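You operate a simulated robot arm through the tools that you are given. There is no shell and no other tool. Be economical: measure what you need, move in short steps, check, and stop when the job is done.

You are at the controls of a simulated two-armed robot. One attempt, no reset.

## Task
Seat the cradle in bay 2, lay the blue gutter splint in it and smooth its rough edge.
Fine: file the burrs off, then sand the file marks out; both tools go back. Set down upright: blue file block, grey sanding pad.

The check looks at the end state, three seconds after you hand in, the way a careful person would. Anything else that was tipped, shoved, dropped, spilled or broken makes it a failure.

## Robot
Two 7-joint arms with two-finger parallel grippers on one trunk, hanging from a carriage that runs on a gantry, over the field with the corners [-2271, 54], [-2271, -1226], [29, -1226], [29, 54] (x, y) and turns from -323 to 364 degrees about z. Base frame: it is fixed where the carriage stands at the start and does not move with it; the origin is on the floor, on the carriage's upright axis, x ahead of it, y to its left, z up. Lengths are in mm, angles in degrees, forces in N, time in s.
The left shoulder is at the start at [40, 173, 1526], the right one opposite. With the tool pointing down near the work surface each hand reaches from about 100 to 640 mm from the robot's upright axis, wherever it stands, measured 20 degrees to its own side. Places, roughly: bay 2 of the former stand [300, 0, 900]; blue file block (9x5x7 cm) [500, 200, 900]; blue gutter splint (15x7x4 cm) [700, 0, 900]; cradle [500, 0, 900]; grey sanding pad (9x5x7 cm) [700, 200, 900]; teal gutter splint (15x7x4 cm) [600, 400, 1200]; white gutter splint (15x7x4 cm) [400, 400, 1200]. Payload 3.43 kg a hand.
The tool frame of a hand sits at the grasp point between the pads (the TCP): z along the fingers, y along the line on which they close. The tips reach 30 mm beyond it. The gripper opens to 94 mm. The fingers are 28 mm wide and 10 mm thick; the gripper's body (50 by 96 mm) begins 55 mm behind the TCP.
Orientation is told as [roll, pitch, yaw] about the base's x, y, z axes, in that order, counted from this pose: with the fingers straight down and closing along the base's y, the tool's x points along the base's -x, its y along +y and its z along -z.

## Interface
- The arms move only by the tool move_arm. It takes "left_commands", "right_commands" or both (then of equal length, played together; a hand with none holds still); each is a list of rows, each an object (a shift or turn left out is 0, a gripper value left out holds the last) with "turn": the turn, a rotation vector about the base's x, y, z in degrees, a list of three; "offset": the shift along the base's x, y, z in mm, a list of three; "claw": the opening, from 0 (shut) to 1 (fully open). In form: [{"turn": [wx, wy, wz], "offset": [dx, dy, dz], "claw": claw}, ...]. A call has 1 to 12 rows; each row shifts and turns the commanded pose from where the row before left it. Rows are played at 5 a second. More than 50 mm and 8.6 degrees between two rows, or a gripper value outside its range, and nothing of the call is played. Where a pose cannot be reached the arm comes as near as it can. A force on the tool above 40 N (or 10 N above the force at the start of the call, whichever is more), or a blocked arm, ends the call early, and 0.2 s more pass. The fingers move at their own pace (about 72 mm/s each) and stop on an object; they squeeze with about 20 N. The grip force told is the motor's: it shows also when the fingers shut on nothing. Time passes only in rows, and 0.2 s behind the last, so rows that do not move let the fingers close. The reply holds the time, the measured pose of the TCP, the force on the tool along the base axes, the opening and the grip force, in the units named above and with some noise, with the torque about the TCP (base axes, N m) and any sound that the robot's microphone picked up.
- Cameras (640 x 400 px; columns grow to the right, rows downward): "scene" is now at [214.9, 15.9, 1791.1]; the picture's right is [0.26, -0.97, 0.00], its down [-0.90, -0.24, -0.36] and it looks along [0.35, 0.09, -0.93] (base axes); focal length 276 px, centre (320, 200). "left" rides on the left gripper at [76, -14, -103] in its tool frame; the picture's right is [0.18, 0.98, 0.00], its down [-0.75, 0.14, -0.64] and it looks along [-0.63, 0.12, 0.77] (tool axes); focal length 243 px, centre (320, 200). "right" rides on the right gripper at [76, 14, -103] in its tool frame; the picture's right is [-0.18, 0.98, 0.00], its down [-0.75, -0.14, -0.64] and it looks along [-0.63, -0.12, 0.77] (tool axes); focal length 243 px, centre (320, 200). There is no depth. A picture from a camera that has moved, and an enlarged one, comes with that camera's place and axes in the base frame and with its lens.
- grab_frame(camera): a new picture of that camera. It takes no simulated time.
- slide_trunk(by): slides the trunk up (or, below 0, down) by that many mm; the arms and the scene camera ride with it, the base frame stays. It gives what a move gives, with no picture.
- base_move(legs): drives the robot by 1 to 6 legs, each [ahead, left, turn to the left] in mm, mm and degrees, along the robot's own axes; the way and the turn of a leg run together, so that a leg with both is an arc; at most 1500 mm and 180 degrees a leg. The arms and the cameras ride along, it lands a little off, and it stops where it bumps. It keeps to its track: a leg is cut to what the track allows. It gives what a move gives.
- turn_head(pan, tilt): turns the head with the scene camera to pan (to the left, within 86 degrees either way) and tilt (down, from -29 to 69), counted from straight ahead of the robot. It gives what a move gives.
- inspect(camera, box): a new picture of the part [left, top, right, bottom] of that camera's present view, enlarged. It takes no simulated time.
- finish_job(): hands the job in; it is judged then, once.

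Go step by step. Nothing tells you exact positions but the pictures and the camera data: compare them with the known pose of the tool, close in by small moves and look again before you grip or let go. The budget is 120 turns and 92 pictures, counting those below and the enlarged ones. Unless the task says otherwise, let go and move clear before handing in.

The tools are called after "Request:" as name(argument=value, ...) on one line, values as JSON. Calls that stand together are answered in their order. move_arm: Moves the arms, as the interface text tells. Its arguments: {"type":"object","properties":{"left_commands":{"type":"array"},"right_commands":{"type":"array"}},"required":[]} The other tools are called the same way: slide_trunk (by) slides the trunk up or down; base_move (legs) drives the base; turn_head (pan, tilt) turns the head that bears the scene camera; grab_frame (camera) takes a picture; inspect (camera, box) takes an enlarged picture of a part of a camera's view; finish_job () hands the job in.

At the start:

```text
clock: 0.0
left_tcp_pos: [432.7, 218.9, 1112.1]
left_ee_rot: [-0.5, -7.5, 0.6]
left_contact_force: [90.2, -66.7, -265.4]
left_moment: [8.19, -17.03, 7.02]
left_gripper_width: 94.0
left_grasp_force: 0.1
right_tcp_pos: [603.7, -152.9, 1176.6]
right_ee_rot: [0.6, -3.6, -1.7]
right_contact_force: [62.7, 151.3, -266.5]
right_moment: [-19.5, -17.66, -14.61]
right_gripper_width: 94.2
right_grasp_force: 0.1
trunk travel left (down, up): [-679.0, 102.0]
robot x, y, heading: [3.1, -2.1, 0.3]
head pan, tilt: [15.0, 68.8]
```

scene: 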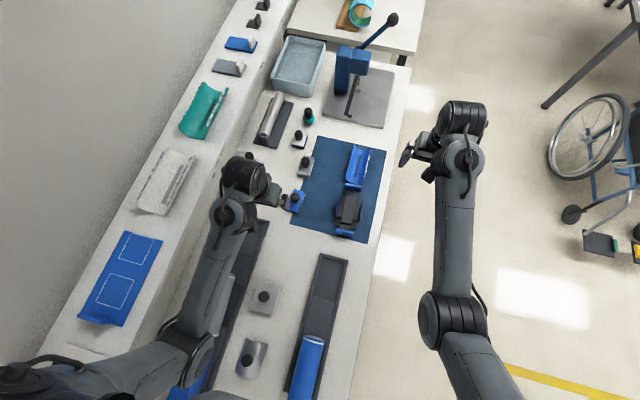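
right: 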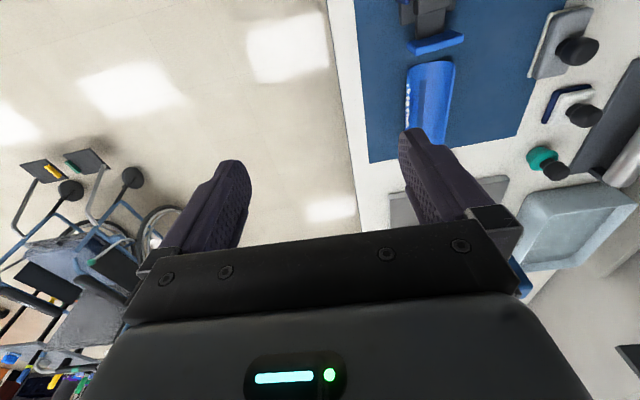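
left: 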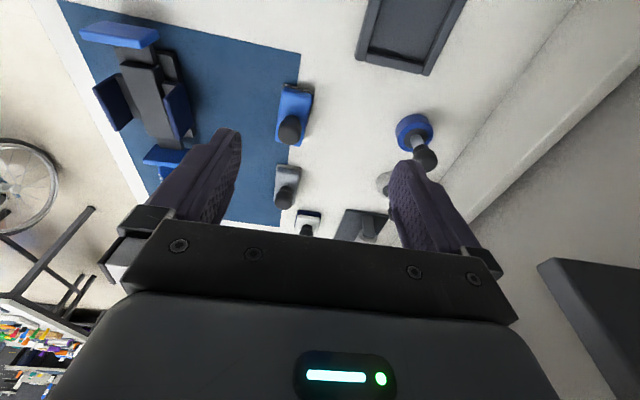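

I see a bench with a blue mat carrying the splint and the cradle, with tools with knobs to its left. I take enlarged views first to locate everything.

Request:
inspect(camera="scene", box=[240, 80, 400, 250])

Request:
inspect(camera="scene", box=[160, 220, 380, 400])

Request:
inspect(camera="left", box=[60, 0, 460, 250])

Request:
inspect(camera="right", box=[340, 0, 640, 200])

```text
2.35 times, centred on (320, 165) of scene
camera zoom: at [214.9, 15.9, 1791.1], right [0.26, -0.97, 0.0], down [-0.9, -0.24, -0.36], along [0.35, 0.09, -0.93], focal length 649 px, centre (320, 282)
```

zoom: 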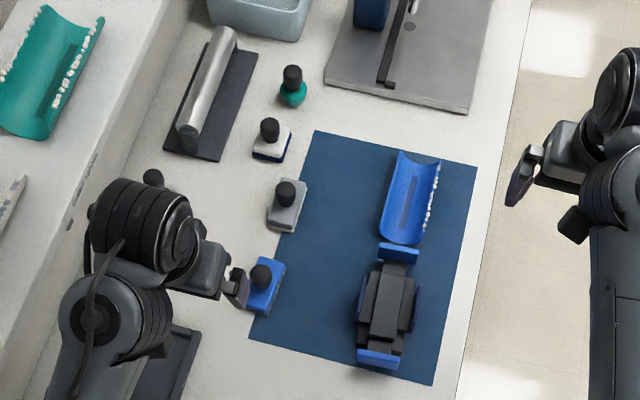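

```text
2.22 times, centred on (270, 310) of scene
camera zoom: at [214.9, 15.9, 1791.1], right [0.26, -0.97, 0.0], down [-0.9, -0.24, -0.36], along [0.35, 0.09, -0.93], focal length 613 px, centre (431, -44)
```

zoom: 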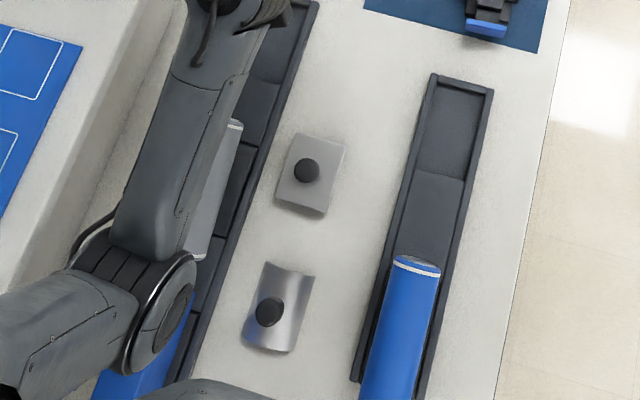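

```text
1.60 times, centred on (260, 125) of left
camera zoom: at [342.6, 204.1, 1204.3], right [-0.19, 0.98, -0.03], down [0.66, 0.15, 0.73], along [0.72, 0.12, -0.68], focal length 388 px, centre (416, 320)
```

zoom: 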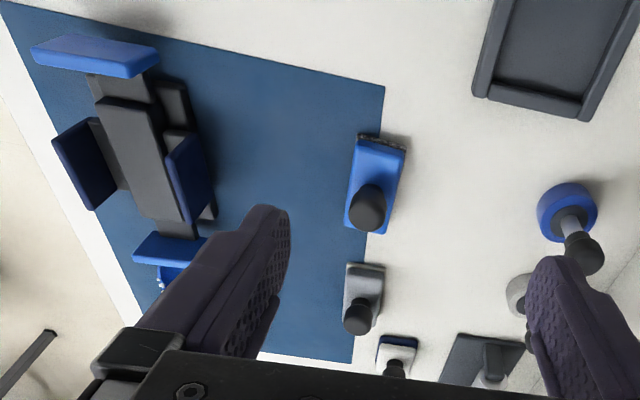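

```text
2.00 times, centred on (490, 100) of right
camera zoom: at [523.5, -137.0, 1275.7], right [0.21, 0.98, 0.02], down [0.71, -0.17, 0.69], along [0.67, -0.13, -0.73], focal length 485 px, centre (-20, 400)
```

zoom: 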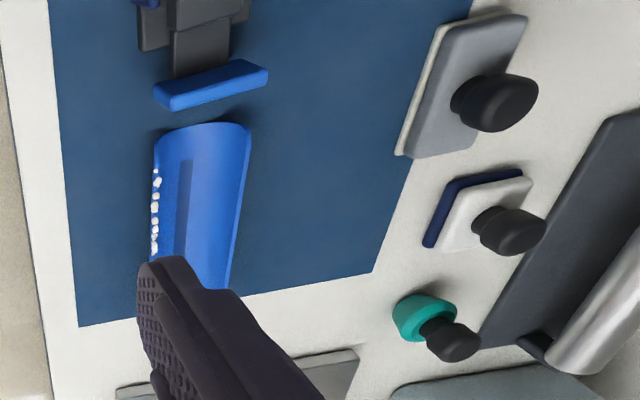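

The cradle looks to be near (525, 0), the splint near (710, 0), the file near (515, 175) and the pad near (645, 180). I bring the right hand back over the bay to look at the bay, the cradle and the splint from closer.

Request:
move_arm(right_commands=[{"offset": [-50, 20, 0]}, {"offset": [-50, 20, 0]}, {"offset": [-50, 20, 0]}, {"offset": [-50, 20, 0]}, {"offset": [-40, 20, 0]}, {"offset": [0, 0, 0]}])

Request:
grab_frame(camera="right")

Request:
inspect(camera="right", box=[160, 0, 480, 200])

Request:
grab_frame(camera="scene")

```text
refused: row 1 steps farther than a row can; nothing moved
```

```text
84 pictures are left
camera right: at [523.5, -137.0, 1275.7], right [0.21, 0.98, 0.02], down [0.71, -0.17, 0.69], along [0.67, -0.13, -0.73], focal length 243 px, centre (320, 200)
```

right: 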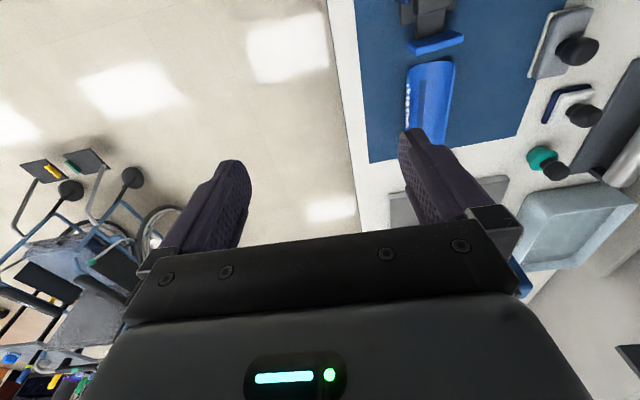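

```text
2.00 times, centred on (320, 100) of right
camera zoom: at [523.5, -137.0, 1275.7], right [0.21, 0.98, 0.02], down [0.71, -0.17, 0.69], along [0.67, -0.13, -0.73], focal length 485 px, centre (320, 400)
```

zoom: 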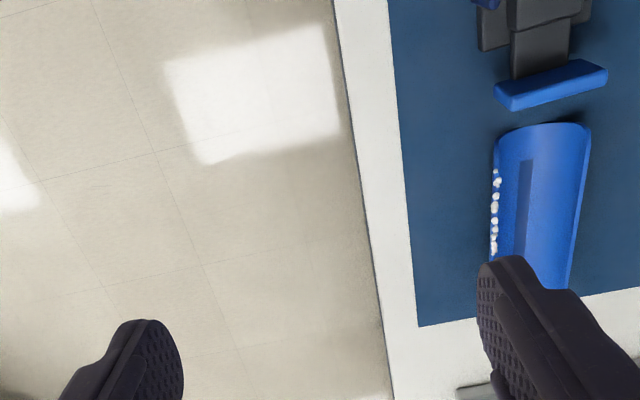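

```text
82 pictures are left
camera scene: at [214.9, 15.9, 1791.1], right [0.26, -0.97, 0.0], down [-0.9, -0.24, -0.36], along [0.35, 0.09, -0.93], focal length 276 px, centre (320, 200)
```

scene: 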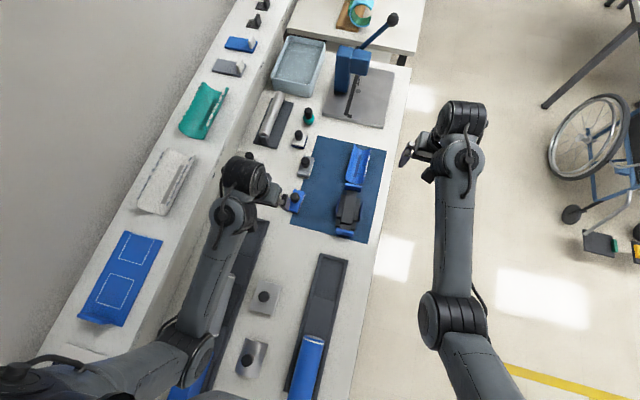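

The row exceeded 50 mm in total and was refused, so I repeat it with smaller steps.

Request:
move_arm(right_commands=[{"offset": [-40, 18, 0]}, {"offset": [-40, 18, 0]}, {"offset": [-40, 18, 0]}, {"offset": [-40, 18, 0]}, {"offset": [-40, 18, 0]}, {"offset": [-40, 18, 0]}, {"offset": [0, 0, 0]}])

```text
clock: 1.6
left_tcp_pos: [435.3, 219.0, 1112.6]
left_ee_rot: [-0.5, -8.2, 0.8]
left_contact_force: [42.1, -34.6, -120.1]
left_moment: [4.24, -7.72, 3.74]
left_gripper_width: 94.1
left_grasp_force: 0.1
right_tcp_pos: [342.6, -54.1, 1139.8]
right_ee_rot: [0.6, -3.5, -1.7]
right_contact_force: [0.3, -0.6, 0.3]
right_moment: [0.02, 0.04, 0.01]
right_gripper_width: 94.0
right_grasp_force: 0.0
right hand out of reach, approached as far as the arm can: row 3, 4, 5, 6
trunk travel left (down, up): [-679.0, 102.0]
robot x, y, heading: [-2.5, -3.1, 0.0]
head pan, tilt: [15.0, 68.8]
```

Request:
grab_frame(camera="right")

Request:
grab_frame(camera="scene")

```text
81 pictures are left
camera right: at [261.2, -38.2, 1239.7], right [0.21, 0.98, 0.02], down [0.71, -0.17, 0.68], along [0.67, -0.13, -0.73], focal length 243 px, centre (320, 200)
```

right: 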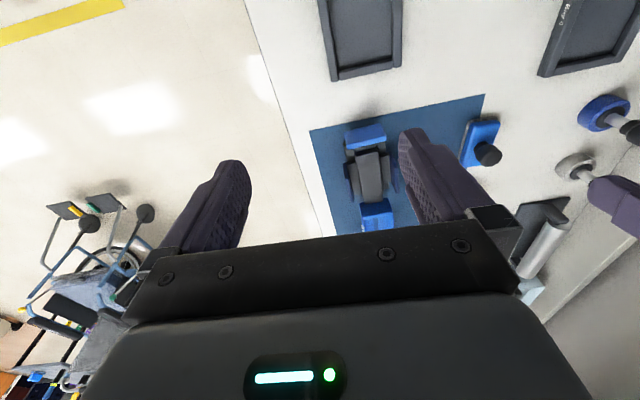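

```text
80 pictures are left
camera scene: at [215.0, 15.9, 1791.1], right [0.26, -0.97, 0.0], down [-0.9, -0.24, -0.36], along [0.35, 0.09, -0.93], focal length 276 px, centre (320, 200)
```

scene: 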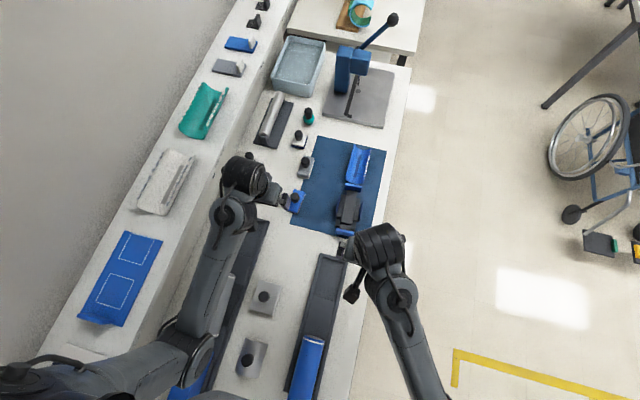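

Request:
inspect(camera="right", box=[310, 0, 640, 200])

Request:
inspect(camera="scene", box=[180, 210, 380, 400])

```text
1.94 times, centred on (475, 100) of right
camera zoom: at [261.2, -38.2, 1239.7], right [0.21, 0.98, 0.02], down [0.71, -0.17, 0.68], along [0.67, -0.13, -0.73], focal length 470 px, centre (19, 394)
```

zoom: 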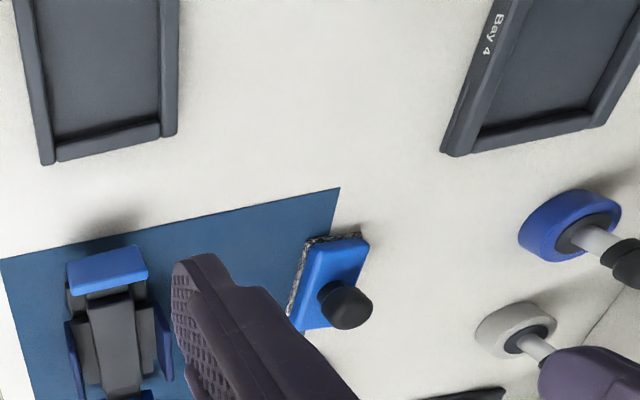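

```text
2.11 times, centred on (280, 305) of scene
camera zoom: at [215.0, 15.9, 1791.1], right [0.26, -0.97, 0.0], down [-0.9, -0.24, -0.36], along [0.35, 0.09, -0.93], focal length 581 px, centre (404, -21)
```

zoom: 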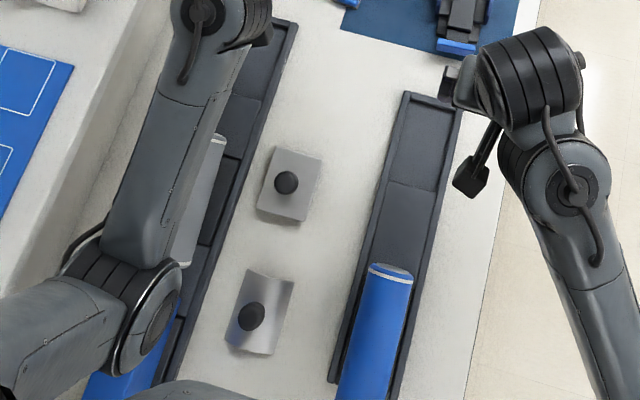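

The stand's far bay spans x about 243 to 355 and is centred at y about 6, which matches bay 2's stated place. I back the carriage off to read the labels and to get working room.

Request:
base_move(legs=[[-200, 0, 0]])

Request:
turn_head(pan=0, tilt=60)

Request:
grab_frame(camera="right")

Request:
inspect(camera="scene", box=[220, 100, 420, 300])

```text
clock: 3.2
left_tcp_pos: [234.3, 219.2, 1111.7]
left_ee_rot: [-0.6, -8.2, 0.7]
left_contact_force: [43.9, -30.8, -121.1]
left_moment: [3.84, -7.76, 3.33]
left_gripper_width: 94.2
left_grasp_force: 0.2
right_tcp_pos: [141.8, -53.1, 1140.9]
right_ee_rot: [0.6, -3.5, -1.7]
right_contact_force: [-0.6, 0.1, -0.3]
right_moment: [0.01, -0.01, 0.03]
right_gripper_width: 93.9
right_grasp_force: 0.1
trunk travel left (down, up): [-679.0, 102.0]
robot x, y, heading: [-196.3, -0.8, 0.2]
head pan, tilt: [15.0, 68.8]
```

```text
clock: 4.0
left_tcp_pos: [235.1, 218.9, 1112.9]
left_ee_rot: [-0.5, -8.6, 0.7]
left_contact_force: [22.6, -19.6, -63.7]
left_moment: [2.32, -4.07, 2.1]
left_gripper_width: 94.3
left_grasp_force: 0.1
right_tcp_pos: [142.6, -54.5, 1139.6]
right_ee_rot: [0.5, -3.5, -1.6]
right_contact_force: [-1.0, -0.4, -0.1]
right_moment: [0.0, 0.02, -0.02]
right_gripper_width: 94.1
right_grasp_force: 0.1
trunk travel left (down, up): [-679.0, 102.0]
robot x, y, heading: [-197.0, 0.3, 0.3]
head pan, tilt: [0.0, 60.0]
```

```text
77 pictures are left
camera right: at [61.2, -38.2, 1239.7], right [0.21, 0.98, 0.02], down [0.71, -0.17, 0.69], along [0.67, -0.13, -0.73], focal length 243 px, centre (320, 200)
```

right: 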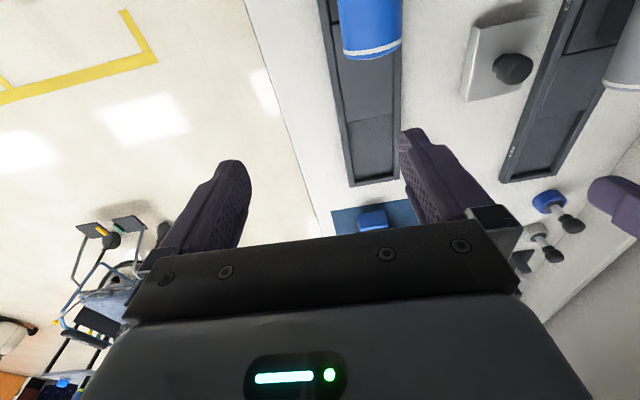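

```text
2.00 times, centred on (320, 200) of scene
camera zoom: at [27.0, 1.6, 1800.4], right [0.0, -1.0, 0.0], down [-0.87, 0.0, -0.5], along [0.5, 0.0, -0.87], focal length 552 px, centre (320, 200)
```

zoom: 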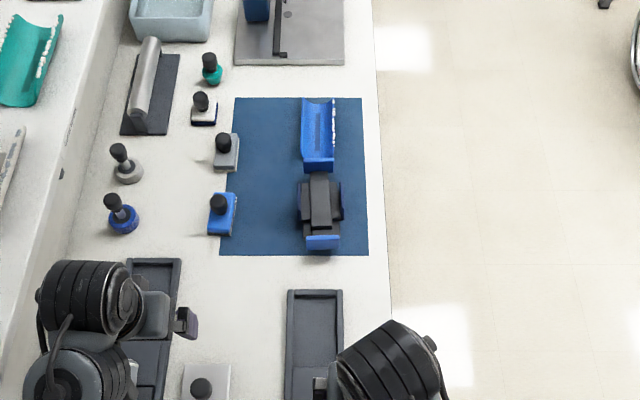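

Request:
base_move(legs=[[130, 0, 0]])

Request:
move_arm(right_commands=[{"offset": [45, 8, 0]}, {"offset": [45, 8, 0]}, {"offset": [45, 8, 0]}, {"offset": [45, 8, -10]}, {"offset": [20, 8, -30]}, {"offset": [0, 0, -30]}, {"offset": [0, 0, 0]}])

Request:
grab_frame(camera="right")

```text
clock: 5.3
left_tcp_pos: [367.7, 220.1, 1113.6]
left_ee_rot: [-0.5, -8.7, 0.7]
left_contact_force: [23.2, -17.4, -64.4]
left_moment: [2.11, -4.23, 1.92]
left_gripper_width: 94.1
left_grasp_force: 0.0
right_tcp_pos: [275.7, -54.3, 1139.8]
right_ee_rot: [0.7, -3.5, -1.6]
right_contact_force: [0.2, -0.3, 0.2]
right_moment: [0.02, 0.01, 0.0]
right_gripper_width: 94.0
right_grasp_force: 0.0
trunk travel left (down, up): [-679.0, 102.0]
robot x, y, heading: [-67.1, -1.8, -0.1]
head pan, tilt: [0.0, 60.0]
```

```text
clock: 6.9
left_tcp_pos: [367.3, 219.1, 1111.4]
left_ee_rot: [-0.4, -8.6, 0.7]
left_contact_force: [16.6, -12.7, -46.2]
left_moment: [1.53, -2.96, 1.4]
left_gripper_width: 94.0
left_grasp_force: 0.0
right_tcp_pos: [472.1, -13.3, 1070.2]
right_ee_rot: [0.5, -3.5, -1.6]
right_contact_force: [-0.8, 0.3, 0.3]
right_moment: [-0.01, 0.02, -0.01]
right_gripper_width: 94.0
right_grasp_force: 0.1
trunk travel left (down, up): [-679.0, 102.0]
robot x, y, heading: [-72.7, 1.5, -0.0]
head pan, tilt: [0.0, 60.0]
```

```text
75 pictures are left
camera right: at [391.0, 1.4, 1170.0], right [0.21, 0.98, 0.02], down [0.71, -0.17, 0.69], along [0.67, -0.13, -0.73], focal length 243 px, centre (320, 200)
```

right: 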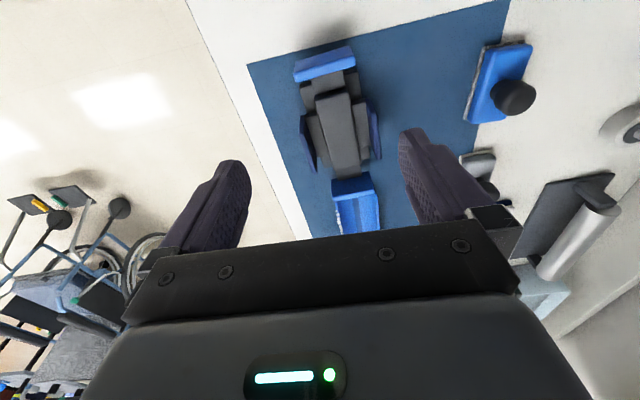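

Request:
inspect(camera="right", box=[240, 20, 440, 220])

Request:
inspect(camera="scene", box=[220, 140, 380, 300])

```text
2.00 times, centred on (340, 120) of right
camera zoom: at [391.0, 1.4, 1170.0], right [0.21, 0.98, 0.02], down [0.71, -0.17, 0.69], along [0.67, -0.13, -0.73], focal length 485 px, centre (280, 360)
```

zoom: 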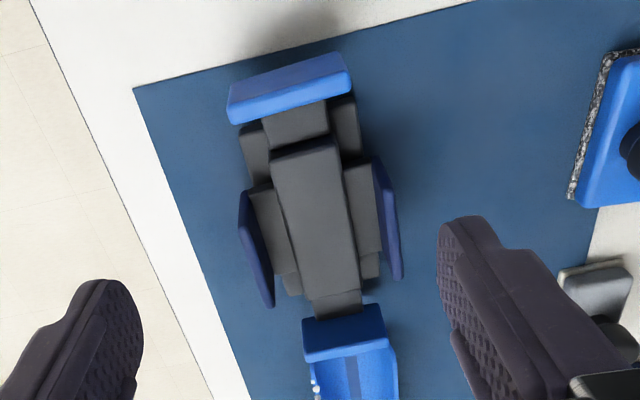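

```text
2.50 times, centred on (300, 220) of scene
camera zoom: at [158.7, 1.7, 1800.5], right [0.0, -1.0, 0.0], down [-0.87, 0.0, -0.5], along [0.5, 0.0, -0.87], focal length 690 px, centre (370, 150)
```

zoom: 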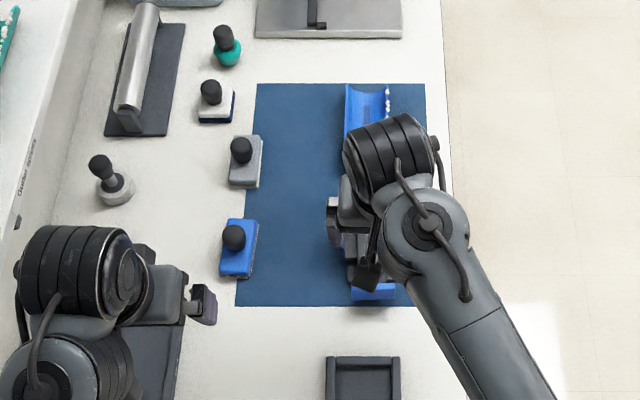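

The bench seems to be at z about 845 and the cradle about 55 mm tall with a raised central spine. I clear the right hand and bring the left camera around for an oblique side view of the cradle.

Request:
move_arm(right_commands=[{"offset": [-20, -35, 20]}, {"offset": [-20, -40, 20]}, {"offset": [-20, -40, 20]}, {"offset": [-20, -40, 20]}, {"offset": [-20, -40, 0]}, {"offset": [0, -40, 0]}, {}], left_commands=[{"turn": [0, 0, -8], "offset": [10, -15, -15]}, {"turn": [0, 0, -8], "offset": [10, -15, -15]}, {"turn": [0, 0, -8], "offset": [10, -20, -20]}, {"turn": [0, 0, -8], "offset": [10, -20, -20]}, {"turn": [0, 0, -8], "offset": [10, -20, -15]}, {"turn": [0, 0, -8], "offset": [10, -15, -15]}, {}])

Request:
grab_frame(camera="left")

```text
clock: 7.7
left_tcp_pos: [397.5, 167.7, 1062.5]
left_ee_rot: [-0.6, -8.5, -23.9]
left_contact_force: [0.1, -0.2, 0.5]
left_moment: [-0.03, 0.02, -0.01]
left_gripper_width: 94.1
left_grasp_force: 0.1
right_tcp_pos: [415.0, -133.4, 1130.2]
right_ee_rot: [0.9, -4.4, -2.6]
right_contact_force: [6.2, 20.3, -19.8]
right_moment: [-2.43, -1.08, -1.92]
right_gripper_width: 94.0
right_grasp_force: 0.0
trunk travel left (down, up): [-679.0, 102.0]
robot x, y, heading: [-70.2, 1.9, -0.0]
head pan, tilt: [0.0, 60.0]
stopped in row 4 (right hand): the force on the tool passed its limit at 114 N (the readings are from after the stop); the commanded pose is now the measured one
```

```text
72 pictures are left
camera left: at [308.7, 192.2, 1152.5], right [0.23, 0.97, -0.04], down [0.65, -0.13, 0.75], along [0.72, -0.2, -0.67], focal length 243 px, centre (320, 200)
```

left: 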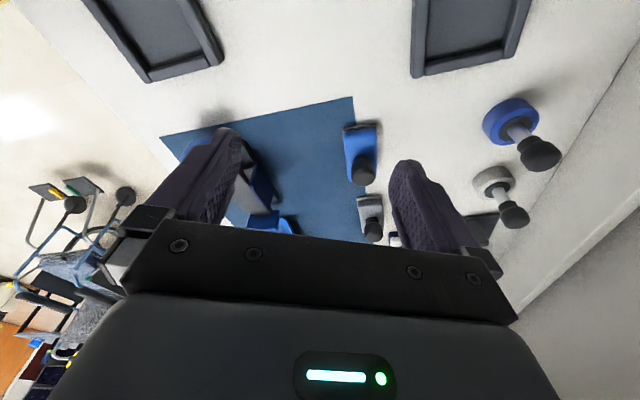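

The right arm was stopped by a joint-strain reading in free air, so I leave it there and continue with the left hand.

Request:
move_arm(left_commands=[{"turn": [0, 0, -8], "offset": [0, -5, -15]}, {"turn": [0, 0, -8], "offset": [0, -5, -15]}, {"turn": [0, 0, -8], "offset": [0, 0, -15]}, {"turn": [0, 0, -8], "offset": [0, 0, 0]}, {}])

Request:
grab_frame(camera="left")

Request:
grab_frame(camera="scene")

```text
clock: 8.3
left_tcp_pos: [398.0, 159.8, 1038.7]
left_ee_rot: [-0.5, -8.4, -36.8]
left_contact_force: [0.0, 0.1, -0.1]
left_moment: [0.02, 0.01, 0.0]
left_gripper_width: 94.1
left_grasp_force: 0.0
right_tcp_pos: [414.0, -134.8, 1130.7]
right_ee_rot: [1.0, -4.3, -2.6]
right_contact_force: [3.4, 9.8, -11.3]
right_moment: [-1.25, -0.76, -1.0]
right_gripper_width: 93.9
right_grasp_force: 0.1
trunk travel left (down, up): [-679.0, 102.0]
robot x, y, heading: [-65.9, 3.0, 0.2]
head pan, tilt: [0.0, 60.0]
stopped in row 2 (right hand): the force on the tool passed its limit at 41 N (the readings are from after the stop); the commanded pose is now the measured one
```

```text
71 pictures are left
camera left: at [316.0, 202.3, 1128.3], right [0.44, 0.9, -0.04], down [0.61, -0.27, 0.74], along [0.66, -0.35, -0.67], focal length 243 px, centre (320, 200)
```

left: 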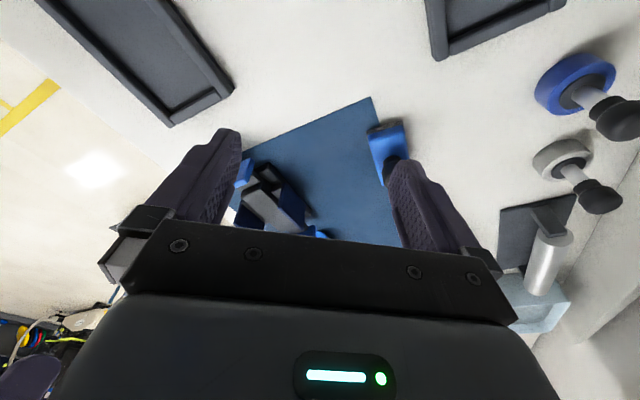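

```text
70 pictures are left
camera scene: at [158.7, 1.7, 1800.5], right [0.0, -1.0, 0.0], down [-0.87, 0.0, -0.5], along [0.5, 0.0, -0.87], focal length 276 px, centre (320, 200)
```

scene: 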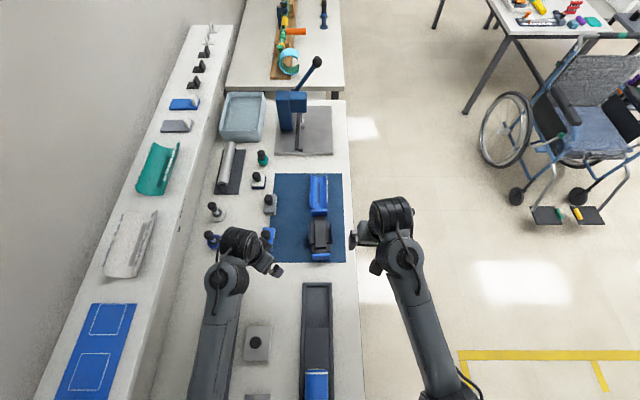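

Request:
inspect(camera="left", box=[220, 90, 420, 240])

Request:
inspect(camera="scene", box=[250, 160, 360, 270])

```text
2.67 times, centred on (320, 165) of left
camera zoom: at [316.0, 202.3, 1128.3], right [0.44, 0.9, -0.04], down [0.61, -0.27, 0.74], along [0.66, -0.35, -0.67], focal length 647 px, centre (320, 293)
```

zoom: 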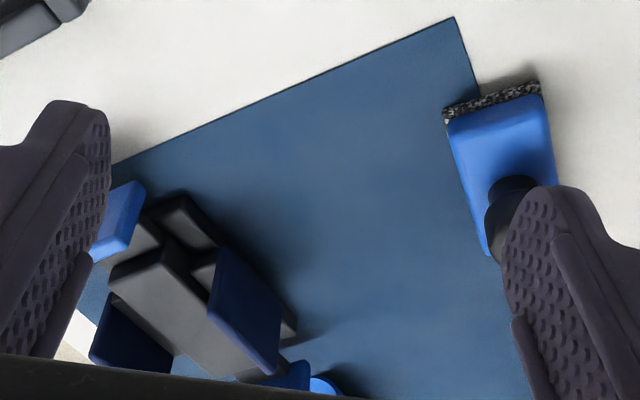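

```text
3.64 times, centred on (305, 215) of scene
camera zoom: at [158.7, 1.7, 1800.5], right [0.0, -1.0, 0.0], down [-0.87, 0.0, -0.5], along [0.5, 0.0, -0.87], focal length 1003 px, centre (374, 146)
```

zoom: 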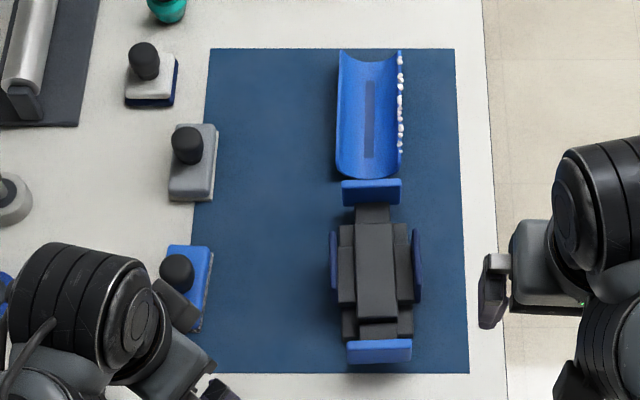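

Request:
inspect(camera="scene", box=[270, 270, 370, 370])

```text
4.00 times, centred on (320, 320) of scene
camera zoom: at [158.7, 1.7, 1800.5], right [0.0, -1.0, 0.0], down [-0.87, 0.0, -0.5], along [0.5, 0.0, -0.87], focal length 1104 px, centre (320, -280)
```

zoom: 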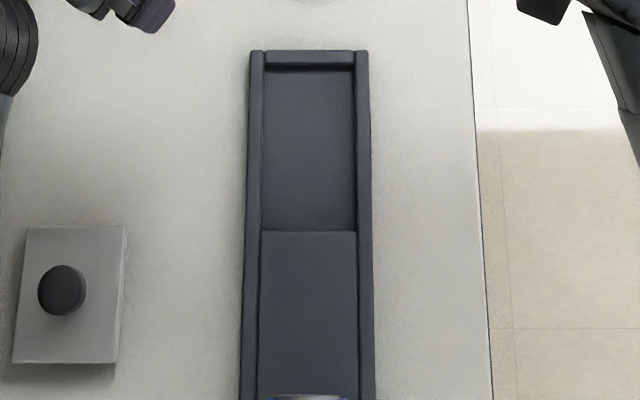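

Bay 2's inner space spans roughly x 242 to 366, centred at (304, 10), about 75 mm wide with no yaw. The cradle's spine is 38 mm wide, centred near (546, 0), with yaw about +2.6. I drive up a little, square the right hand, and park the left one higher.

Request:
base_move(legs=[[50, 0, 0]])

Request:
move_arm(right_commands=[{"turn": [0, 0, 2]}, {"turn": [-0.5, 3.5, 2], "offset": [10, 0, 0]}, {"offset": [20, 25, 0]}, {"offset": [20, 30, 0]}, {"offset": [15, 30, 0]}, {"offset": [10, 30, -10]}, {"offset": [0, 0, 0]}], left_commands=[{"offset": [0, 10, 20]}, {"offset": [-10, 20, 30]}, {"offset": [-20, 20, 20]}, {"offset": [-20, 20, 20]}, {"offset": [-20, 20, 0]}, {}, {}])

Request:
grab_frame(camera="right")

```text
clock: 9.2
left_tcp_pos: [447.3, 159.2, 1037.7]
left_ee_rot: [-0.5, -8.5, -36.7]
left_contact_force: [0.0, 0.8, 0.5]
left_moment: [0.01, 0.02, -0.01]
left_gripper_width: 94.0
left_grasp_force: 0.1
right_tcp_pos: [463.0, -133.5, 1130.0]
right_ee_rot: [0.8, -4.3, -2.6]
right_contact_force: [4.8, 19.9, -18.5]
right_moment: [-2.46, -1.29, -1.91]
right_gripper_width: 94.0
right_grasp_force: 0.0
trunk travel left (down, up): [-679.0, 102.0]
robot x, y, heading: [-19.9, 3.8, 0.2]
head pan, tilt: [0.0, 60.0]
```

```text
clock: 9.6
left_tcp_pos: [446.7, 165.1, 1046.0]
left_ee_rot: [-0.5, -8.5, -36.6]
left_contact_force: [-0.4, -0.5, 0.1]
left_moment: [0.03, 0.01, 0.02]
left_gripper_width: 94.1
left_grasp_force: 0.0
right_tcp_pos: [464.0, -133.5, 1130.4]
right_ee_rot: [1.1, -4.5, -2.4]
right_contact_force: [2.8, 5.4, -8.4]
right_moment: [-0.61, -0.44, -0.48]
right_gripper_width: 94.2
right_grasp_force: 0.0
trunk travel left (down, up): [-679.0, 102.0]
robot x, y, heading: [-19.8, 0.7, 0.4]
head pan, tilt: [0.0, 60.0]
stopped in row 1 (right hand): the force on the tool passed its limit at 58 N (the readings are from after the stop); the commanded pose is now the measured one
```

```text
66 pictures are left
camera right: at [381.7, -117.5, 1227.8], right [0.22, 0.97, 0.03], down [0.69, -0.18, 0.7], along [0.68, -0.13, -0.72], focal length 243 px, centre (320, 200)
```

right: 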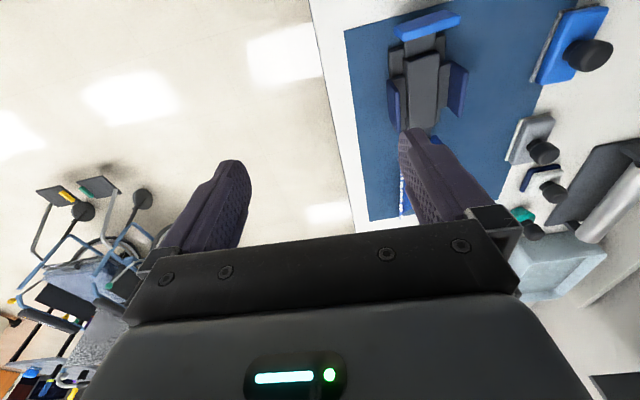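

Request:
move_arm(right_commands=[{"offset": [5, 10, -6]}, {"offset": [15, 30, -15]}, {"offset": [20, 35, -18]}, {"offset": [20, 35, -18]}, {}, {}], left_commands=[{"offset": [0, 10, 20]}, {"offset": [-10, 20, 20]}, {"offset": [-20, 20, 0]}, {"offset": [-20, 20, 0]}, {}, {}])

```text
clock: 11.0
left_tcp_pos: [398.2, 233.5, 1086.1]
left_ee_rot: [-0.5, -8.5, -36.6]
left_contact_force: [1.2, -0.9, 0.4]
left_moment: [0.0, 0.04, -0.01]
left_gripper_width: 93.9
left_grasp_force: 0.1
right_tcp_pos: [524.4, -25.2, 1072.8]
right_ee_rot: [0.9, -4.4, -2.5]
right_contact_force: [0.8, -0.3, 0.3]
right_moment: [0.0, -0.03, 0.03]
right_gripper_width: 93.9
right_grasp_force: 0.0
trunk travel left (down, up): [-679.0, 102.0]
robot x, y, heading: [-18.3, 0.2, -0.1]
head pan, tilt: [0.0, 60.0]
```

Request:
move_arm(right_commands=[{"turn": [-0.9, 2.2, 2.5], "offset": [5, 8, -10]}, {"turn": [0, 2.2, 2.6], "offset": [5, 8, -20]}, {"offset": [11, 9, -42]}, {}])

Request:
grab_frame(camera="right")

```text
clock: 12.0
left_tcp_pos: [397.4, 234.4, 1086.4]
left_ee_rot: [-0.5, -8.6, -36.5]
left_contact_force: [0.8, 0.2, 0.1]
left_moment: [0.0, -0.02, -0.01]
left_gripper_width: 94.1
left_grasp_force: 0.1
right_tcp_pos: [544.3, 0.6, 1001.0]
right_ee_rot: [0.3, 0.0, 2.8]
right_contact_force: [-0.1, -0.4, -0.1]
right_moment: [0.01, -0.04, 0.0]
right_gripper_width: 94.1
right_grasp_force: 0.1
trunk travel left (down, up): [-679.0, 102.0]
robot x, y, heading: [-19.9, 1.1, 0.3]
head pan, tilt: [0.0, 60.0]
```

```text
65 pictures are left
camera right: at [469.0, 10.6, 1104.8], right [0.14, 0.99, 0.0], down [0.76, -0.11, 0.64], along [0.64, -0.09, -0.77], focal length 243 px, centre (320, 200)
```

right: 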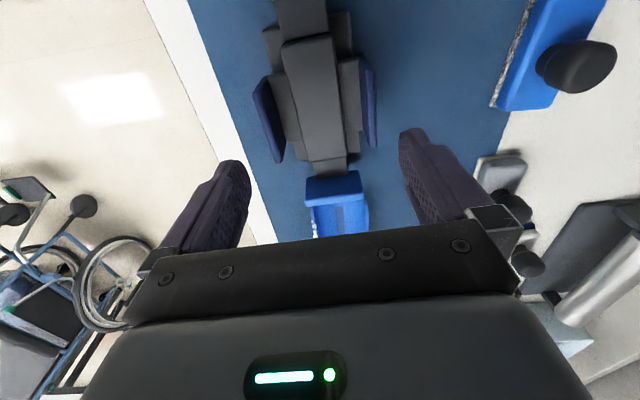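

The spine's centre shows at about (544, -2), and the fingers straddle it. I narrow the opening so they fit between the spine and the cheeks, then go down a bit and look.

Request:
move_arm(right_commands=[{"offset": [0, -2, -10], "turn": [0, 0, -0.8], "claw": 0.6}, {"offset": [0, 0, -20]}, {"offset": [0, 0, -20]}, {"offset": [0, 0, -10]}, {}])

Request:
inspect(camera="right", box=[160, 0, 480, 200])

Request:
inspect(camera="scene", box=[240, 120, 400, 280])

```text
clock: 12.9
left_tcp_pos: [397.6, 234.8, 1086.9]
left_ee_rot: [-0.5, -8.5, -36.7]
left_contact_force: [0.7, -0.3, -0.4]
left_moment: [-0.03, 0.01, 0.0]
left_gripper_width: 94.2
left_grasp_force: 0.1
right_tcp_pos: [552.1, 1.8, 955.6]
right_ee_rot: [0.3, -0.8, 2.0]
right_contact_force: [1.4, -1.5, 10.3]
right_moment: [-0.42, 0.1, 0.06]
right_gripper_width: 57.0
right_grasp_force: 0.3
trunk travel left (down, up): [-679.0, 102.0]
robot x, y, heading: [-21.3, -1.2, -0.0]
head pan, tilt: [0.0, 60.0]
stopped in row 4 (right hand): the force on the tool passed its limit at 53 N (the readings are from after the stop); the commanded pose is now the measured one
```

```text
2.00 times, centred on (320, 100) of right
camera zoom: at [474.8, 13.4, 1059.0], right [0.15, 0.99, 0.01], down [0.75, -0.12, 0.65], along [0.65, -0.09, -0.76], focal length 485 px, centre (320, 400)
```

zoom: 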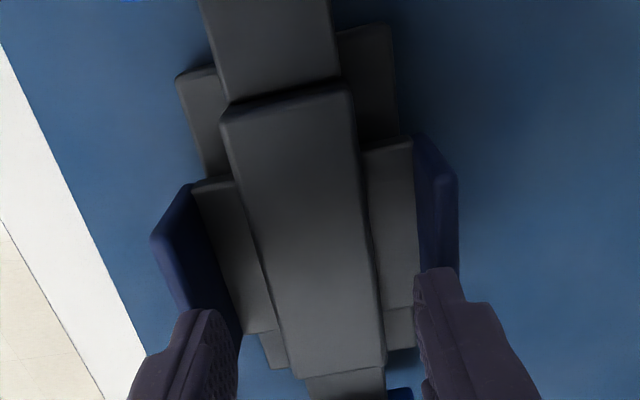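

```text
2.50 times, centred on (320, 200) of scene
camera zoom: at [208.1, 1.7, 1800.6], right [0.0, -1.0, 0.0], down [-0.87, 0.0, -0.5], along [0.5, 0.0, -0.87], focal length 690 px, centre (320, 200)
```

zoom: 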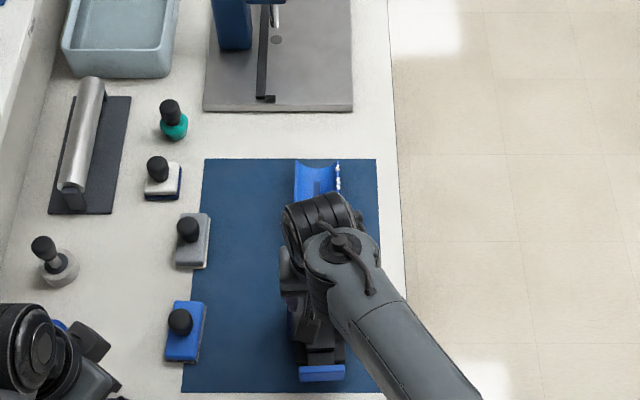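

The fingertips touched at z about 925, so the cradle is taller than I took it: the cheeks rise to about 920 and the spine to about 925. I rise, narrow the fingers further, recentre and look again.

Request:
move_arm(right_commands=[{"offset": [0, 0, 20]}, {"offset": [-10, 1.5, 10], "turn": [0, 0.8, 0], "claw": 0.47}, {}, {}])

Request:
inspect(camera="right", box=[160, 0, 480, 200])

```text
clock: 13.9
left_tcp_pos: [396.3, 234.2, 1085.8]
left_ee_rot: [-0.6, -8.5, -36.7]
left_contact_force: [0.2, -0.3, -0.3]
left_moment: [-0.01, 0.01, -0.01]
left_gripper_width: 93.9
left_grasp_force: 0.0
right_tcp_pos: [538.6, 3.8, 982.6]
right_ee_rot: [0.3, 0.3, 2.0]
right_contact_force: [-0.4, 0.2, -0.1]
right_moment: [0.0, 0.04, -0.02]
right_gripper_width: 44.4
right_grasp_force: 0.0
trunk travel left (down, up): [-679.0, 102.0]
robot x, y, heading: [-16.5, 0.9, 0.2]
head pan, tilt: [0.0, 60.0]
```

```text
2.00 times, centred on (320, 100) of right
camera zoom: at [463.0, 15.1, 1088.2], right [0.15, 0.99, 0.0], down [0.76, -0.12, 0.64], along [0.63, -0.09, -0.77], focal length 485 px, centre (320, 400)
```

zoom: 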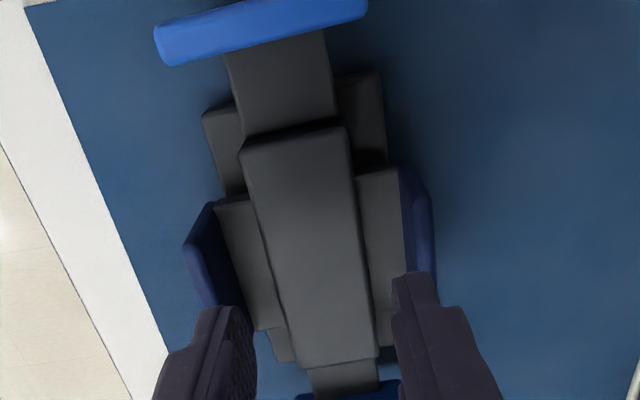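

Request:
move_arm(right_commands=[{"offset": [0, 0.8, -15]}, {"offset": [0, 0, -15]}, {"offset": [0, 0, -10]}, {"offset": [0, 0, -10]}, {"offset": [0, 0, -8]}, {}])

Request:
inspect(camera="right", box=[160, 0, 480, 200])

```text
clock: 15.3
left_tcp_pos: [397.4, 233.9, 1086.4]
left_ee_rot: [-0.5, -8.5, -36.8]
left_contact_force: [0.8, 1.0, 0.7]
left_moment: [-0.02, 0.01, -0.01]
left_gripper_width: 94.0
left_grasp_force: 0.1
right_tcp_pos: [534.9, 4.7, 929.9]
right_ee_rot: [0.3, 0.2, 2.0]
right_contact_force: [-2.9, 0.0, 8.2]
right_moment: [-0.18, -0.03, -0.14]
right_gripper_width: 44.0
right_grasp_force: 0.0
right hand out of reach, approached as far as the arm can: row 5
trunk travel left (down, up): [-679.0, 102.0]
robot x, y, heading: [-20.0, 0.9, 0.0]
head pan, tilt: [0.0, 60.0]
```

```text
2.00 times, centred on (320, 100) of right
camera zoom: at [459.4, 15.3, 1033.4], right [0.15, 0.99, 0.0], down [0.76, -0.12, 0.64], along [0.63, -0.09, -0.77], focal length 485 px, centre (320, 400)
```

zoom: 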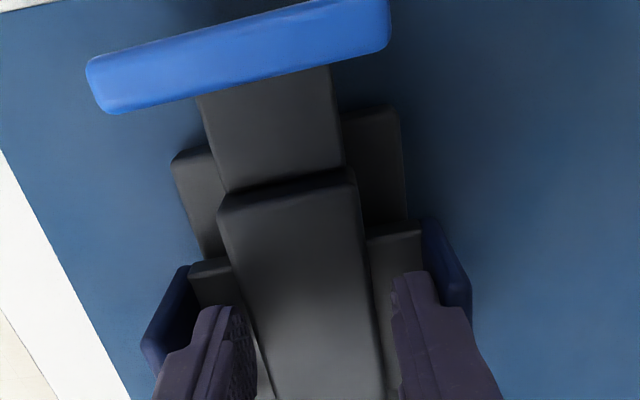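

The fingers sit on either side of the spine, inside the cheeks. I close and watch the width.

Request:
move_arm(right_commands=[{"claw": 0}, {}, {}, {}])

```text
clock: 16.3
left_tcp_pos: [397.4, 233.8, 1087.1]
left_ee_rot: [-0.5, -8.5, -36.7]
left_contact_force: [-0.6, 0.6, 0.6]
left_moment: [0.01, 0.02, 0.01]
left_gripper_width: 93.9
left_grasp_force: 0.1
right_tcp_pos: [535.4, 3.9, 929.5]
right_ee_rot: [0.3, 0.2, 2.0]
right_contact_force: [0.9, -2.3, 7.6]
right_moment: [-0.09, -0.14, -0.08]
right_gripper_width: 0.1
right_grasp_force: 19.9
trunk travel left (down, up): [-679.0, 102.0]
robot x, y, heading: [-18.4, -0.1, 0.3]
head pan, tilt: [0.0, 60.0]
```

The fingers shut on nothing, so the spine top is below 900 and the earlier stop was arm strain at a reach limit. I look, then lower the trunk to give the arm a better posture.

Request:
inspect(camera="right", box=[160, 0, 480, 200])

Request:
move_arm(right_commands=[{"offset": [0, 0, 40], "claw": 0.47}, {"offset": [0, 0, 40]}, {"offset": [0, 0, 40]}, {}])

Request:
slide_trunk(by=-90)

```text
2.00 times, centred on (320, 100) of right
camera zoom: at [460.0, 14.7, 1033.3], right [0.15, 0.99, 0.0], down [0.76, -0.12, 0.64], along [0.63, -0.09, -0.77], focal length 485 px, centre (320, 400)
```

zoom: 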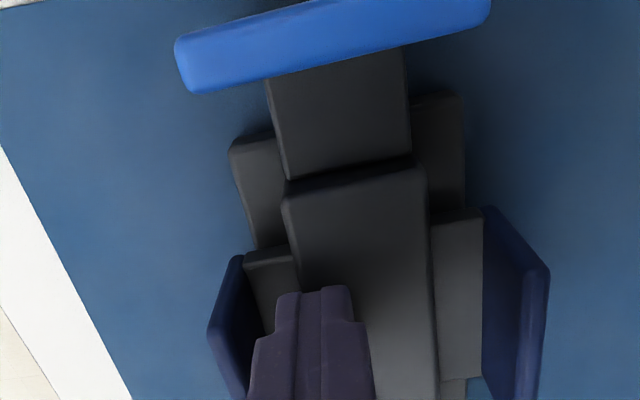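

```text
clock: 17.3
left_tcp_pos: [396.4, 233.9, 1087.6]
left_ee_rot: [-0.6, -8.4, -36.7]
left_contact_force: [-0.7, 0.1, -0.9]
left_moment: [0.01, -0.01, 0.01]
left_gripper_width: 93.8
left_grasp_force: 0.0
right_tcp_pos: [532.4, 2.9, 1046.2]
right_ee_rot: [0.3, 0.3, 2.0]
right_contact_force: [-0.2, 0.8, 0.1]
right_moment: [-0.04, 0.01, 0.01]
right_gripper_width: 44.3
right_grasp_force: 0.2
trunk travel left (down, up): [-679.0, 102.0]
robot x, y, heading: [-20.7, 2.5, 0.2]
head pan, tilt: [0.0, 60.0]
```

```text
clock: 18.5
left_tcp_pos: [397.2, 233.7, 996.1]
left_ee_rot: [-0.5, -8.5, -36.6]
left_contact_force: [0.1, -0.3, 0.6]
left_moment: [0.01, 0.0, 0.02]
left_gripper_width: 94.0
left_grasp_force: 0.1
right_tcp_pos: [536.2, 4.0, 956.3]
right_ee_rot: [0.4, 0.3, 2.0]
right_contact_force: [0.1, 0.3, -0.5]
right_moment: [-0.04, 0.01, -0.02]
right_gripper_width: 44.2
right_grasp_force: 0.2
trunk travel left (down, up): [-589.0, 192.0]
robot x, y, heading: [-19.3, -2.8, 0.2]
head pan, tilt: [0.0, 60.0]
```

Closing dragged the cradle about 15 mm toward +y, harmlessly so far. I need a true side view for heights, so I tilt the left hand's camera toward the horizontal.

Request:
move_arm(right_commands=[{"offset": [0, 0, 40]}, {"offset": [0, 0, 40]}, {}, {}, {}, {}], left_commands=[{"turn": [0, 0, -8], "offset": [0, 0, 0]}, {"turn": [0, 0, -8]}, {"turn": [5.2, 6, 0], "offset": [-15, 10, -10]}, {"turn": [5.2, 6, 0], "offset": [-15, 10, -10]}, {"turn": [5.2, 6, 0], "offset": [-15, 10, -10]}, {}])

Request:
grab_frame(camera="left")

```text
clock: 19.9
left_tcp_pos: [334.0, 259.4, 952.6]
left_ee_rot: [-5.4, 14.8, -53.0]
left_contact_force: [0.3, 0.7, 0.5]
left_moment: [-0.02, 0.01, 0.03]
left_gripper_width: 93.8
left_grasp_force: 0.0
left hand out of reach, approached as far as the arm can: row 5
right_tcp_pos: [534.2, 4.6, 1037.5]
right_ee_rot: [0.2, 0.3, 2.0]
right_contact_force: [0.1, -0.6, -0.1]
right_moment: [-0.01, 0.01, 0.01]
right_gripper_width: 44.3
right_grasp_force: 0.1
trunk travel left (down, up): [-589.0, 192.0]
robot x, y, heading: [-22.0, -0.2, 0.3]
head pan, tilt: [0.0, 60.0]
```

```text
59 pictures are left
camera left: at [300.9, 294.0, 1071.9], right [0.66, 0.75, -0.04], down [0.7, -0.59, 0.41], along [0.28, -0.3, -0.91], focal length 243 px, centre (320, 200)
```

left: 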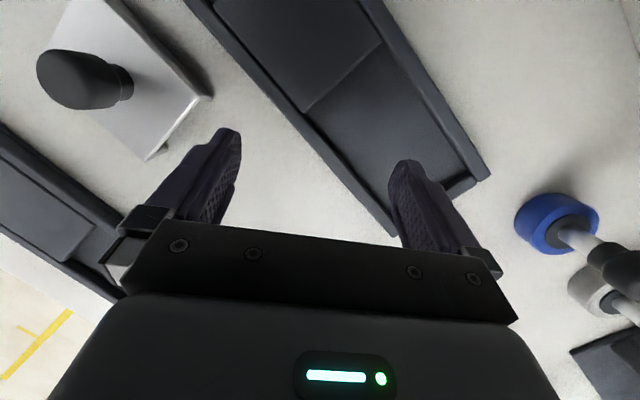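

I tilted the wrong way, since this camera is mounted upside down. I reverse it.

Request:
move_arm(left_commands=[{"turn": [-5.2, -6, 0], "offset": [10, -10, 15]}, {"turn": [-5.2, -6, 0], "offset": [10, -10, 15]}, {"turn": [-5.2, -6, 0], "offset": [10, -10, 15]}, {"turn": [-5.2, -6, 0], "offset": [0, 0, 5]}, {"turn": [-5.2, -6, 0]}, {"turn": [-5.2, -6, 0]}, {}])

Request:
grab_frame(camera="left")

```text
clock: 21.1
left_tcp_pos: [368.2, 270.9, 999.8]
left_ee_rot: [8.0, -15.0, -60.4]
left_contact_force: [0.3, 0.3, -0.6]
left_moment: [0.05, 0.01, -0.02]
left_gripper_width: 94.2
left_grasp_force: 0.0
right_tcp_pos: [533.5, -6.0, 1035.3]
right_ee_rot: [0.0, 0.4, 1.7]
right_contact_force: [-0.9, 0.2, -0.8]
right_moment: [-0.04, -0.02, 0.01]
right_gripper_width: 44.4
right_grasp_force: 0.1
trunk travel left (down, up): [-589.0, 192.0]
robot x, y, heading: [-17.6, -3.8, -0.3]
head pan, tilt: [0.0, 60.0]
stopped in row 6 (left hand): the arm was blocked; the commanded pose is now the measured one
```

```text
58 pictures are left
camera left: at [292.9, 344.2, 1076.4], right [0.74, 0.67, 0.08], down [0.32, -0.46, 0.83], along [0.59, -0.59, -0.55], focal length 243 px, centre (320, 200)
```

left: 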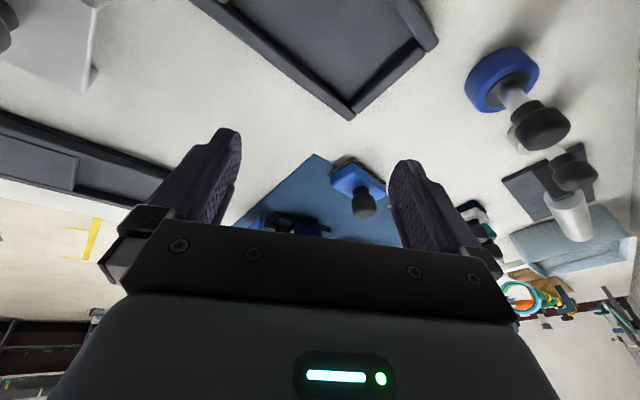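

The left arm got blocked, probably by the shelf front, so I back off from it at once and check.

Request:
move_arm(left_commands=[{"offset": [0, -30, 10]}, {"offset": [0, -35, 10]}, {"offset": [10, -35, 0]}, {}])

Request:
grab_frame(camera="scene")

Request:
inspect(camera="left", box=[200, 100, 440, 260])

```text
clock: 22.1
left_tcp_pos: [375.5, 184.2, 1022.4]
left_ee_rot: [8.0, -15.0, -59.2]
left_contact_force: [0.5, 0.2, 0.5]
left_moment: [0.01, 0.02, -0.05]
left_gripper_width: 93.8
left_grasp_force: 0.0
right_tcp_pos: [533.8, 1.6, 1036.4]
right_ee_rot: [0.3, 0.3, 1.6]
right_contact_force: [0.8, -0.2, 0.5]
right_moment: [-0.01, 0.02, 0.0]
right_gripper_width: 44.2
right_grasp_force: 0.0
trunk travel left (down, up): [-589.0, 192.0]
robot x, y, heading: [-23.9, 3.5, -0.3]
head pan, tilt: [0.0, 60.0]
```

```text
57 pictures are left
camera scene: at [207.9, 0.3, 1710.4], right [0.0, -1.0, 0.0], down [-0.87, 0.0, -0.5], along [0.5, 0.0, -0.87], focal length 276 px, centre (320, 200)
```

scene: 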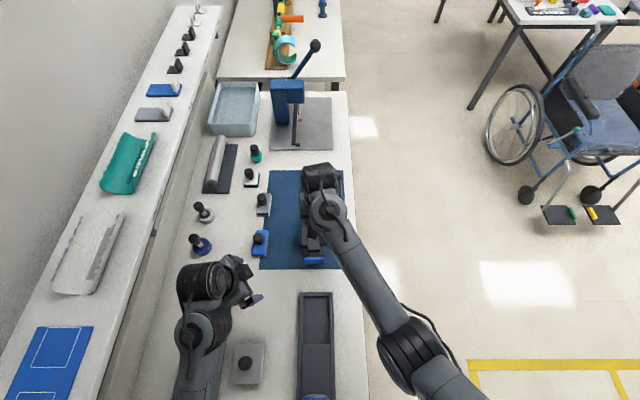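

```text
2.50 times, centred on (320, 180) of left
camera zoom: at [299.2, 253.6, 1098.1], right [0.73, 0.68, 0.09], down [0.33, -0.46, 0.83], along [0.6, -0.57, -0.56], focal length 606 px, centre (320, 250)
```

zoom: 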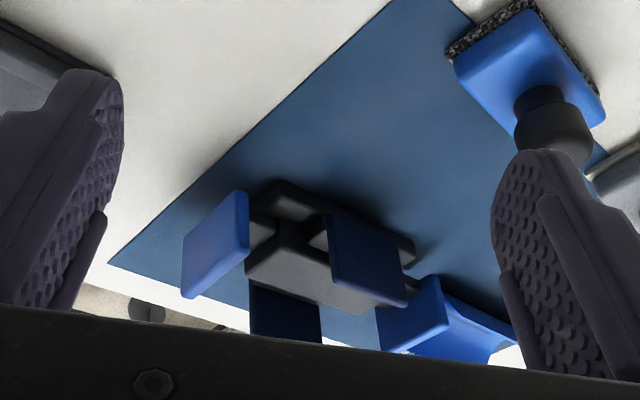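

Triangulation now gives the spine top at z about 896, the cheek tops at about 926 and the bench at about 850; the first stop was a cheek top. The shelf looks undisturbed, so I recentre the right hand above the shifted cradle.

Request:
move_arm(right_commands=[{"offset": [3, 17, -20]}, {"offset": [0, 0, -30]}, {}, {}])

Request:
inspect(camera="right", box=[160, 0, 480, 200])

```text
clock: 23.1
left_tcp_pos: [375.6, 183.6, 1021.2]
left_ee_rot: [8.1, -14.9, -59.2]
left_contact_force: [-0.2, 0.1, 0.3]
left_moment: [0.03, 0.01, -0.01]
left_gripper_width: 93.9
left_grasp_force: 0.0
right_tcp_pos: [536.8, 15.2, 987.2]
right_ee_rot: [0.4, 0.2, 1.7]
right_contact_force: [-0.2, -0.1, 0.2]
right_moment: [-0.01, -0.02, 0.02]
right_gripper_width: 43.9
right_grasp_force: 0.0
trunk travel left (down, up): [-589.0, 192.0]
robot x, y, heading: [-18.3, -1.0, -0.2]
head pan, tilt: [0.0, 60.0]
```

```text
2.00 times, centred on (320, 100) of right
camera zoom: at [462.0, 28.1, 1091.1], right [0.15, 0.99, 0.0], down [0.76, -0.12, 0.64], along [0.63, -0.1, -0.77], focal length 485 px, centre (320, 400)
```

zoom: 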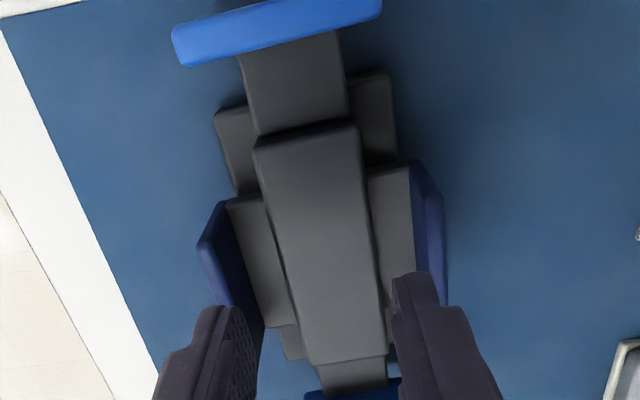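

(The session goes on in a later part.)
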